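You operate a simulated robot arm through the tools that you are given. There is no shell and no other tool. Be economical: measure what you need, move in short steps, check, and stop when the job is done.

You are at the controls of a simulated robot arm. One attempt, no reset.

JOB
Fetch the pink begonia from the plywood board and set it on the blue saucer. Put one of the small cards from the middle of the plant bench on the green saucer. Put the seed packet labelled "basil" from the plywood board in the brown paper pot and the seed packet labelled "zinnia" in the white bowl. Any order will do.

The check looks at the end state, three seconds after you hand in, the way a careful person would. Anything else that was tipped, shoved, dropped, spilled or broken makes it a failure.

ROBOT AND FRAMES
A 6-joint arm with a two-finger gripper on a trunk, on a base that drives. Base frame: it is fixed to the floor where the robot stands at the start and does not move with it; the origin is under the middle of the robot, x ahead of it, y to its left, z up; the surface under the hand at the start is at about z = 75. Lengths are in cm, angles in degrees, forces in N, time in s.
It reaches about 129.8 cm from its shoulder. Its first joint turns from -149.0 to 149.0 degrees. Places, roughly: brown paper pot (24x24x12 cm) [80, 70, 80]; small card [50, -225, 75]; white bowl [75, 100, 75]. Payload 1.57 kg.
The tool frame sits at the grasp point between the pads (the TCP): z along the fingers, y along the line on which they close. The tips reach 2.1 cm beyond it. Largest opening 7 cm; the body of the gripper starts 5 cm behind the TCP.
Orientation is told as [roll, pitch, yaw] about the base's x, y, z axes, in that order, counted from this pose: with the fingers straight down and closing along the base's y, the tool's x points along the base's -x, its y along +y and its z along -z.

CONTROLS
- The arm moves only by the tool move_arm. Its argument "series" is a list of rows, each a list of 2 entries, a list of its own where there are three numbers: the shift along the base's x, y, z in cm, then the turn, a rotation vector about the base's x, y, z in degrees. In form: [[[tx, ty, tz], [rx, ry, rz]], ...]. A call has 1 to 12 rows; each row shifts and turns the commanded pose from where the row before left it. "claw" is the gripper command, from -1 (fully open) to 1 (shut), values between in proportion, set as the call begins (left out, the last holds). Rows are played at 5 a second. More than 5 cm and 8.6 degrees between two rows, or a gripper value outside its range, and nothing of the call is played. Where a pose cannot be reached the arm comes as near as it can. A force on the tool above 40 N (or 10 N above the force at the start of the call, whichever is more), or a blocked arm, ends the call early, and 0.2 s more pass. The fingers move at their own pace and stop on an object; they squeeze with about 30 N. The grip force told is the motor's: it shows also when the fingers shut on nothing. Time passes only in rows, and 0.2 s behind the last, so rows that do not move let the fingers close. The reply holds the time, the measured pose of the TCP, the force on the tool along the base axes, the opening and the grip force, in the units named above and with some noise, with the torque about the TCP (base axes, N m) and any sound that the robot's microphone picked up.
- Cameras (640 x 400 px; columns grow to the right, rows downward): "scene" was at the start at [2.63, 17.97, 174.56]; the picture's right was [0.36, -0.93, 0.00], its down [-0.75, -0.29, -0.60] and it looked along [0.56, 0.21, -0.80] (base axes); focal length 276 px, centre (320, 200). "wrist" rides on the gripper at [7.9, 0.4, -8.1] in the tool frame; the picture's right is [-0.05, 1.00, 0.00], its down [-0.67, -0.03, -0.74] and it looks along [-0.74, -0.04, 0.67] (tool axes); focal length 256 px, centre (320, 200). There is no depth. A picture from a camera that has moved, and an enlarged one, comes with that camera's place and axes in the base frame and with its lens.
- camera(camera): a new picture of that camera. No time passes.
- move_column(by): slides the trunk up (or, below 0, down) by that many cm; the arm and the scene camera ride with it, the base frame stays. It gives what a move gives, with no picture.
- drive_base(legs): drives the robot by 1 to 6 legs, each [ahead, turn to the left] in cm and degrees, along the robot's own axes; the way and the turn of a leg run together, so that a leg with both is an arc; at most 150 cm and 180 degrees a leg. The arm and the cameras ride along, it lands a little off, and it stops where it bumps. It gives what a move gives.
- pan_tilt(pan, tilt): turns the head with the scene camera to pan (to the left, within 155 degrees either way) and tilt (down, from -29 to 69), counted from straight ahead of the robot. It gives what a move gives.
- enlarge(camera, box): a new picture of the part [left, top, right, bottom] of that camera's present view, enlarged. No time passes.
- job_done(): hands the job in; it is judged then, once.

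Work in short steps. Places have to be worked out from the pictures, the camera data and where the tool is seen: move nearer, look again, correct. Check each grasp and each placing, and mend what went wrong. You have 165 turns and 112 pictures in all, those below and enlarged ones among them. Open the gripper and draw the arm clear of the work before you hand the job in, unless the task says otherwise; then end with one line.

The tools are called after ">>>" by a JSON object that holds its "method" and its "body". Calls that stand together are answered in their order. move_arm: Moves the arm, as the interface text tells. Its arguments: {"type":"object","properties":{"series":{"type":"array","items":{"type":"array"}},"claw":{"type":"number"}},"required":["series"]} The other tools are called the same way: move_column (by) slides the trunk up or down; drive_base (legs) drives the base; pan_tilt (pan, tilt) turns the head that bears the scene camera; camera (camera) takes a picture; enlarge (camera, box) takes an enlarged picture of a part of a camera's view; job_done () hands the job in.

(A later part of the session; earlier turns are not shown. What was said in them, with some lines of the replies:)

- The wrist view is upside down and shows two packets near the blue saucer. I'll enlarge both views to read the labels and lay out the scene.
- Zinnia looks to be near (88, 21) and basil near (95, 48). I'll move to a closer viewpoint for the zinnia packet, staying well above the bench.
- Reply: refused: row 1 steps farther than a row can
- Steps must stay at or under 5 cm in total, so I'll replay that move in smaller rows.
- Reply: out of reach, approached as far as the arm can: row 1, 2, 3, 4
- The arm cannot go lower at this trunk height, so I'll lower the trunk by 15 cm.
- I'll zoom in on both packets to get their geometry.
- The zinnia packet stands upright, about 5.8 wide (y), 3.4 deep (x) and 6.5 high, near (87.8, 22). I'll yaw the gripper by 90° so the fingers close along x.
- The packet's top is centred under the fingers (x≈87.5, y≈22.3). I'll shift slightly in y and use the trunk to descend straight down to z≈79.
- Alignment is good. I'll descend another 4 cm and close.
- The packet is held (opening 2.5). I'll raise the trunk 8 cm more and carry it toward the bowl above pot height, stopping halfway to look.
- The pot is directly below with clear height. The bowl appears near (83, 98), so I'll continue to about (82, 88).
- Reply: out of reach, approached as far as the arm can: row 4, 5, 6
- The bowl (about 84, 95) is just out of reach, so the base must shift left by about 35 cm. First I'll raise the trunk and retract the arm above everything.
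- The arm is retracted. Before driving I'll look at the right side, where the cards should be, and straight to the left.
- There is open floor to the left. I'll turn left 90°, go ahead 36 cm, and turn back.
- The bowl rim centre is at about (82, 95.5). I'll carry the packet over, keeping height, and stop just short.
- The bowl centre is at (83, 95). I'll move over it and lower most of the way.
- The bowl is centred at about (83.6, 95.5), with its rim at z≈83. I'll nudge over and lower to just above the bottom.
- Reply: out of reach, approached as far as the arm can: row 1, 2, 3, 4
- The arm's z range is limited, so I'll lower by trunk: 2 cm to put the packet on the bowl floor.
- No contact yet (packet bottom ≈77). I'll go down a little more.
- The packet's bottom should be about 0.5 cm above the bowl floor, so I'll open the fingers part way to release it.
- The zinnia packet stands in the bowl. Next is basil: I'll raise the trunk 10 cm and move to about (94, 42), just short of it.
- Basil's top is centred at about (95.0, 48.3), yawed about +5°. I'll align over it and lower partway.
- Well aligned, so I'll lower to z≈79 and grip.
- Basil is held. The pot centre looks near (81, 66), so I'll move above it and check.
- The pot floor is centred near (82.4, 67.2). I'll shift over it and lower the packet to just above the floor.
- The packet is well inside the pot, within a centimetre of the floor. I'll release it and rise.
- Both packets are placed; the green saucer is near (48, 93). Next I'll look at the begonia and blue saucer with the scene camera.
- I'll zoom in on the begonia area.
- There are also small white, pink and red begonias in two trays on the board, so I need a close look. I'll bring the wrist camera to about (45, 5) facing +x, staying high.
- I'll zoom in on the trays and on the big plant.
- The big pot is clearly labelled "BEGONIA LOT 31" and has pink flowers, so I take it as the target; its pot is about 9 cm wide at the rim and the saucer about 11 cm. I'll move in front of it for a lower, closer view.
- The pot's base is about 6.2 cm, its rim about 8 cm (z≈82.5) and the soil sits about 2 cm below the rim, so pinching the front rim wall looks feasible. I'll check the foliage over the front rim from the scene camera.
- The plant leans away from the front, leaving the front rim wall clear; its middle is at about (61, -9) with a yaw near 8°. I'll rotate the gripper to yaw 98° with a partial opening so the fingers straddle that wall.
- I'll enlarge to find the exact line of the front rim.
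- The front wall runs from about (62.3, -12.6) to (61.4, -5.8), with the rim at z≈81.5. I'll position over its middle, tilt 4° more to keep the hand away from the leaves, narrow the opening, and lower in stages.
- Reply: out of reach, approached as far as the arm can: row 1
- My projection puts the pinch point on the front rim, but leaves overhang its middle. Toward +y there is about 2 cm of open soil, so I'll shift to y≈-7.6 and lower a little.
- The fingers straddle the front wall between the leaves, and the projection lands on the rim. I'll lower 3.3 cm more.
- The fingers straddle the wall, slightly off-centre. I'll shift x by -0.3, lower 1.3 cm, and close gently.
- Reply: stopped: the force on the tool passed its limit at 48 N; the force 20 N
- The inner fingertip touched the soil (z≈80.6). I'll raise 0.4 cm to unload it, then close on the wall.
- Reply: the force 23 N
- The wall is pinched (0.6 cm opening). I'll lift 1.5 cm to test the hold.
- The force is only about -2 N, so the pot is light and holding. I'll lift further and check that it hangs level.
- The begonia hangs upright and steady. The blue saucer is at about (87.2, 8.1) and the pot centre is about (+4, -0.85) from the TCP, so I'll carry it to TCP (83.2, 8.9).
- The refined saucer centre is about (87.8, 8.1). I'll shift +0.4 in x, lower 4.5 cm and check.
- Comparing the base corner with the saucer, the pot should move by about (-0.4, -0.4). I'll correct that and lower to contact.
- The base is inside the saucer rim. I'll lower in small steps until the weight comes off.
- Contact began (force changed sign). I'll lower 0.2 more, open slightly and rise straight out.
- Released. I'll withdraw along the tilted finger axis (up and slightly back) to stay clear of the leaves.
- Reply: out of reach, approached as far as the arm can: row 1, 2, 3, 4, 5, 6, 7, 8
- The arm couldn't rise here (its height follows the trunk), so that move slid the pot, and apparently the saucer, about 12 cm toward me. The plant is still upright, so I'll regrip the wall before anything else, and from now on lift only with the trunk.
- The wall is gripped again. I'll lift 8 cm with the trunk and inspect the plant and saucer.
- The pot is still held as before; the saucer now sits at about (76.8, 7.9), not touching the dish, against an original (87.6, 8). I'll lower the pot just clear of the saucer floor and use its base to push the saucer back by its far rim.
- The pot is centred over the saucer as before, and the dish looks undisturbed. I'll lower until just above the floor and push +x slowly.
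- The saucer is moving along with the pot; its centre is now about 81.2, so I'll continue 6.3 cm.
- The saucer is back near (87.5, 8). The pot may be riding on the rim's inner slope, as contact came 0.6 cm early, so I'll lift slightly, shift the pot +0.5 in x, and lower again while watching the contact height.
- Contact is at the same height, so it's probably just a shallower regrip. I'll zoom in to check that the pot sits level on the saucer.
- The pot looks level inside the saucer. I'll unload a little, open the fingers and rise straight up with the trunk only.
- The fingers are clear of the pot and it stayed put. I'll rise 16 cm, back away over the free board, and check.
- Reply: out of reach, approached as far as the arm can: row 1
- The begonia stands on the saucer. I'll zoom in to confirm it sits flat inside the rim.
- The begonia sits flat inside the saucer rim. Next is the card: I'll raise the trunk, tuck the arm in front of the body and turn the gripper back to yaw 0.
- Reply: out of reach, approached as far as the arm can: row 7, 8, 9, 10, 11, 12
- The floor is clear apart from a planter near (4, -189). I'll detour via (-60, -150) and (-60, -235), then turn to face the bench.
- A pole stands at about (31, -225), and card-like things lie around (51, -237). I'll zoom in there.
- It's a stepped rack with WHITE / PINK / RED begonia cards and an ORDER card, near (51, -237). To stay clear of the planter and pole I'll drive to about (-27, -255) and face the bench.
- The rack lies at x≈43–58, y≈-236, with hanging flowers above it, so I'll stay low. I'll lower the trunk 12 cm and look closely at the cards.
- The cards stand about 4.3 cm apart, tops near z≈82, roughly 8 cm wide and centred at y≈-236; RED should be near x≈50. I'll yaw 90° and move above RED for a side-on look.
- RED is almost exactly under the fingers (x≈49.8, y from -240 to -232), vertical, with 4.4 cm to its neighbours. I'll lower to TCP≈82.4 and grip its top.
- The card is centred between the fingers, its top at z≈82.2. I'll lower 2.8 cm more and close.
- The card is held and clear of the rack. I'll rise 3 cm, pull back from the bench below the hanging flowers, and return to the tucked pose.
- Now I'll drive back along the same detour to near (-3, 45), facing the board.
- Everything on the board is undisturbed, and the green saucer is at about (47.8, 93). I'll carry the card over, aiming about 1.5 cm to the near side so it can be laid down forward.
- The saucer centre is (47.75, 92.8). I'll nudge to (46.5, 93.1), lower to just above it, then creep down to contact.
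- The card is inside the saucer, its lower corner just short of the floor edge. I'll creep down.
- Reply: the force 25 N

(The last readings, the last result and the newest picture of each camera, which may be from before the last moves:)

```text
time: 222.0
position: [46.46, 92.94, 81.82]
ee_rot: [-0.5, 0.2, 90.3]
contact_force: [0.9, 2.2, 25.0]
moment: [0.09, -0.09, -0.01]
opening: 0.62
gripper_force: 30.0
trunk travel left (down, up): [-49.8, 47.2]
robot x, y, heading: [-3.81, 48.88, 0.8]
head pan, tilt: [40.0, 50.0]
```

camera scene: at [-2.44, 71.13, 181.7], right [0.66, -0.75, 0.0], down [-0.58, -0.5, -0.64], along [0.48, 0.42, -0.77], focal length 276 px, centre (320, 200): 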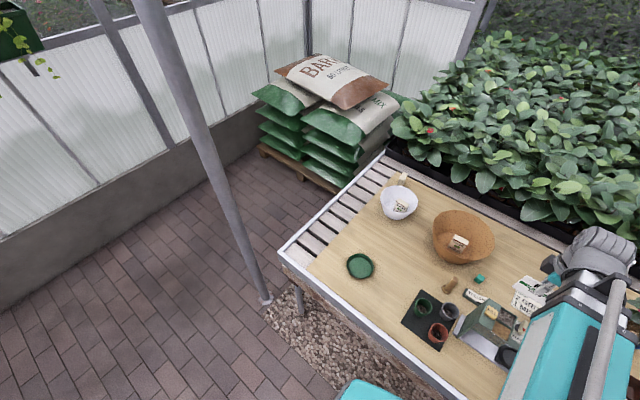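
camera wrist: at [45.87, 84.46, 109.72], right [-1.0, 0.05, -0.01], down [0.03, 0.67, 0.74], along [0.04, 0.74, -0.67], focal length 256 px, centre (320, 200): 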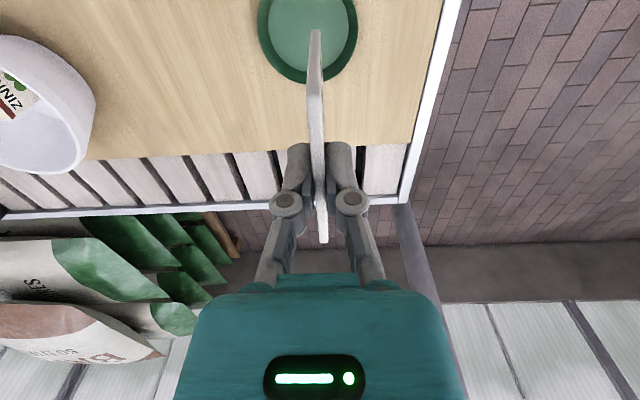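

Contact (25 N). I'll back off 0.3 cm, open slightly and look at whether the card stands.

>>> {"method": "move_column", "body": {"by": 0.25}}

>>> {"method": "move_arm", "body": {"series": [[[0, 0, 0], [0, 0, 0]], [[0, 0, 0], [0, 0, 0]], [[0, 0, 0], [0, 0, 0]]], "claw": 0.55}}

>>> {"method": "enlarge", "body": {"camera": "wrist", "box": [160, 0, 480, 200]}}

```text
time: 222.6
position: [46.56, 92.97, 81.85]
ee_rot: [-0.3, 0.3, 90.2]
contact_force: [0.0, 0.1, -0.4]
moment: [0.0, -0.03, 0.0]
opening: 0.6
gripper_force: 30.5
trunk travel left (down, up): [-50.0, 47.0]
robot x, y, heading: [-3.32, 49.34, 1.1]
head pan, tilt: [40.0, 50.0]
```

```text
time: 223.3
position: [46.54, 93.01, 81.9]
ee_rot: [-0.3, 0.3, 90.2]
contact_force: [-0.7, 0.1, -0.7]
moment: [0.01, 0.0, 0.01]
opening: 1.57
gripper_force: 0.1
trunk travel left (down, up): [-50.0, 47.0]
robot x, y, heading: [-3.93, 49.27, 1.1]
head pan, tilt: [40.0, 50.0]
```

```text
2.00 times, centred on (320, 100) of wrist
camera zoom: at [46.08, 85.06, 90.07], right [-1.0, 0.05, -0.01], down [0.03, 0.67, 0.74], along [0.04, 0.74, -0.67], focal length 512 px, centre (320, 400)
```

zoom: 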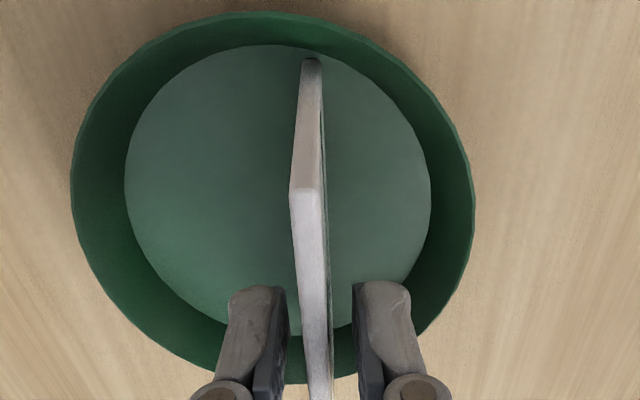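

The card stands freely on the saucer floor. I'll rise straight up with the trunk and check it.

>>> {"method": "move_column", "body": {"by": 26}}

>>> {"method": "camera", "body": {"camera": "wrist"}}

```text
time: 226.0
position: [46.52, 93.03, 107.88]
ee_rot: [-0.3, 0.2, 90.2]
contact_force: [0.1, -0.5, -0.9]
moment: [-0.01, 0.0, 0.0]
opening: 1.54
gripper_force: 0.1
trunk travel left (down, up): [-76.0, 21.0]
robot x, y, heading: [-3.73, 49.03, 1.0]
head pan, tilt: [40.0, 50.0]
```

```text
12 pictures are left
camera wrist: at [46.08, 85.07, 116.06], right [-1.0, 0.05, -0.01], down [0.03, 0.67, 0.74], along [0.04, 0.74, -0.67], focal length 256 px, centre (320, 200)
```

wrist: 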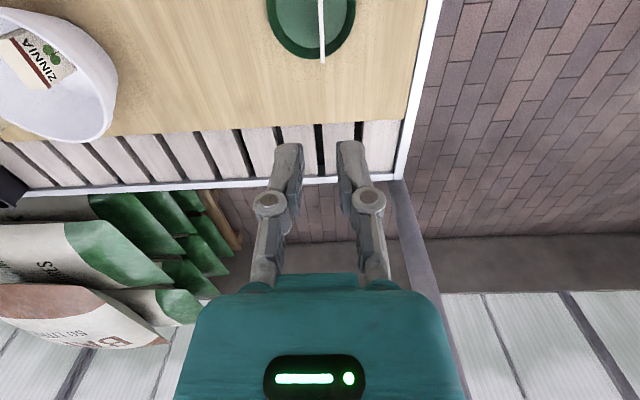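

The card stands in the saucer. I'll draw the arm back to its tucked pose at height and take a final look at everything.

>>> {"method": "move_arm", "body": {"series": [[[0.8, -4.5, 0], [0, 0, 0]], [[0.8, -4.5, 0], [0, 0, 0]], [[0.8, -4.5, 0], [0, 0, 0]], [[0.8, -4.5, 0], [0, 0, 0]], [[0.8, -4.5, 0], [0, 0, 0]], [[0.8, -4.5, 0], [0, 0, 0]], [[0.8, -4.5, 0], [0, 0, 0]], [[0.8, -4.5, 0], [0, 0, 0]], [[0.8, -4.5, 0], [0, 0, 0]], [[0.8, -4.5, 0], [0, 0, 0]], [[0, 0, 0], [0, 0, 0]]], "claw": -1}}

>>> {"method": "enlarge", "body": {"camera": "scene", "box": [320, 160, 500, 350]}}

>>> {"method": "pan_tilt", "body": {"pan": -30, "tilt": 48}}

>>> {"method": "enlarge", "body": {"camera": "scene", "box": [230, 100, 470, 300]}}

```text
time: 228.4
position: [54.62, 47.9, 107.87]
ee_rot: [-0.4, 0.2, 90.3]
contact_force: [-0.3, -0.3, 0.1]
moment: [-0.01, 0.02, -0.01]
opening: 7.01
gripper_force: 0.0
trunk travel left (down, up): [-76.0, 21.0]
robot x, y, heading: [-3.39, 48.85, 1.0]
head pan, tilt: [40.0, 50.0]
```

```text
2.11 times, centred on (410, 255) of scene
camera zoom: at [-2.45, 71.06, 174.06], right [0.66, -0.75, 0.0], down [-0.58, -0.5, -0.64], along [0.48, 0.42, -0.77], focal length 582 px, centre (130, 84)
```

zoom: 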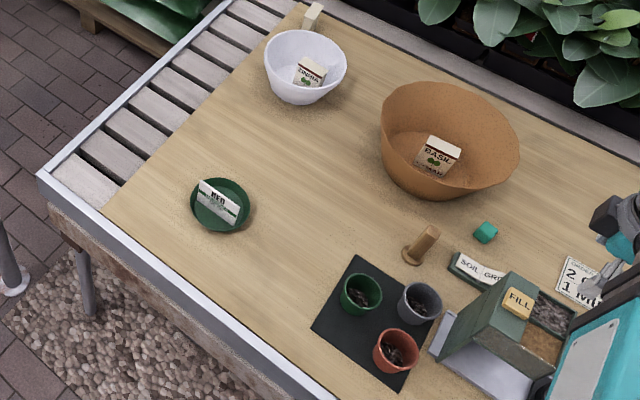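

```text
time: 229.8
position: [54.48, 48.03, 107.94]
ee_rot: [-0.3, 0.2, 90.2]
contact_force: [-0.1, 0.3, -0.6]
moment: [0.0, -0.01, 0.0]
opening: 6.98
gripper_force: 0.1
trunk travel left (down, up): [-76.0, 21.0]
robot x, y, heading: [-3.41, 49.17, 1.0]
head pan, tilt: [-30.0, 48.0]
```

```text
2.00 times, centred on (350, 200) of scene
camera zoom: at [-1.35, 62.23, 174.33], right [-0.48, -0.88, 0.0], down [-0.65, 0.36, -0.67], along [0.59, -0.32, -0.74], focal length 553 px, centre (260, 200)
```

zoom: 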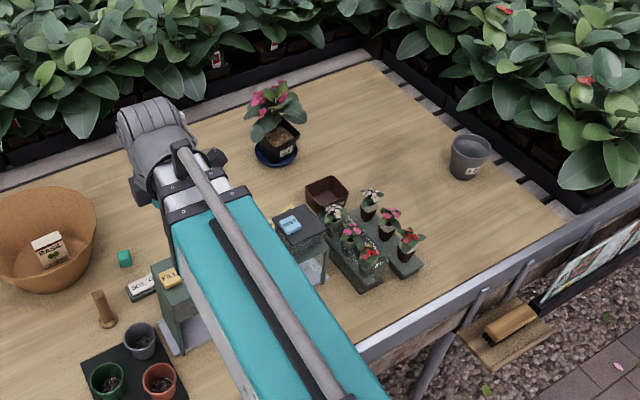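

Everything looks in place. One last zoom on the begonia before handing in.

>>> {"method": "enlarge", "body": {"camera": "scene", "box": [325, 130, 405, 210]}}

```text
5.00 times, centred on (365, 170) of scene
camera zoom: at [-1.35, 62.23, 174.33], right [-0.48, -0.88, 0.0], down [-0.65, 0.36, -0.67], along [0.59, -0.32, -0.74], focal length 1382 px, centre (95, 350)
```

zoom: 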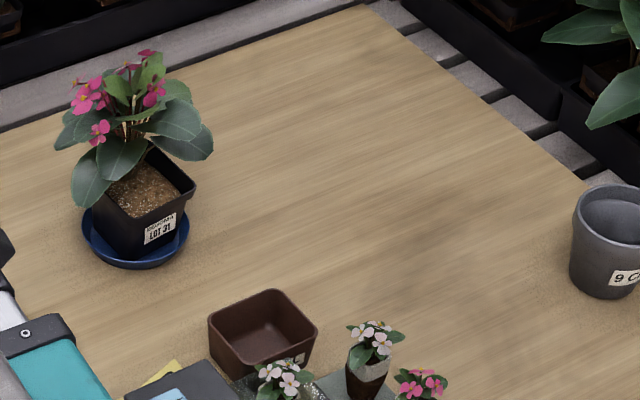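

The begonia stands level in the blue saucer, the packets and card are placed, and the arm is clear, so I'm handing in.

>>> {"method": "job_done", "body": {}}

```text
The job is handed in.
```

All four items are placed and the job is handed in: begonia on the blue saucer, a RED begonia card standing on the green saucer, basil in the brown paper pot, and zinnia in the white bowl; while placing the begonia I slid the blue saucer about 11 cm, then pushed it back to roughly its original spot.
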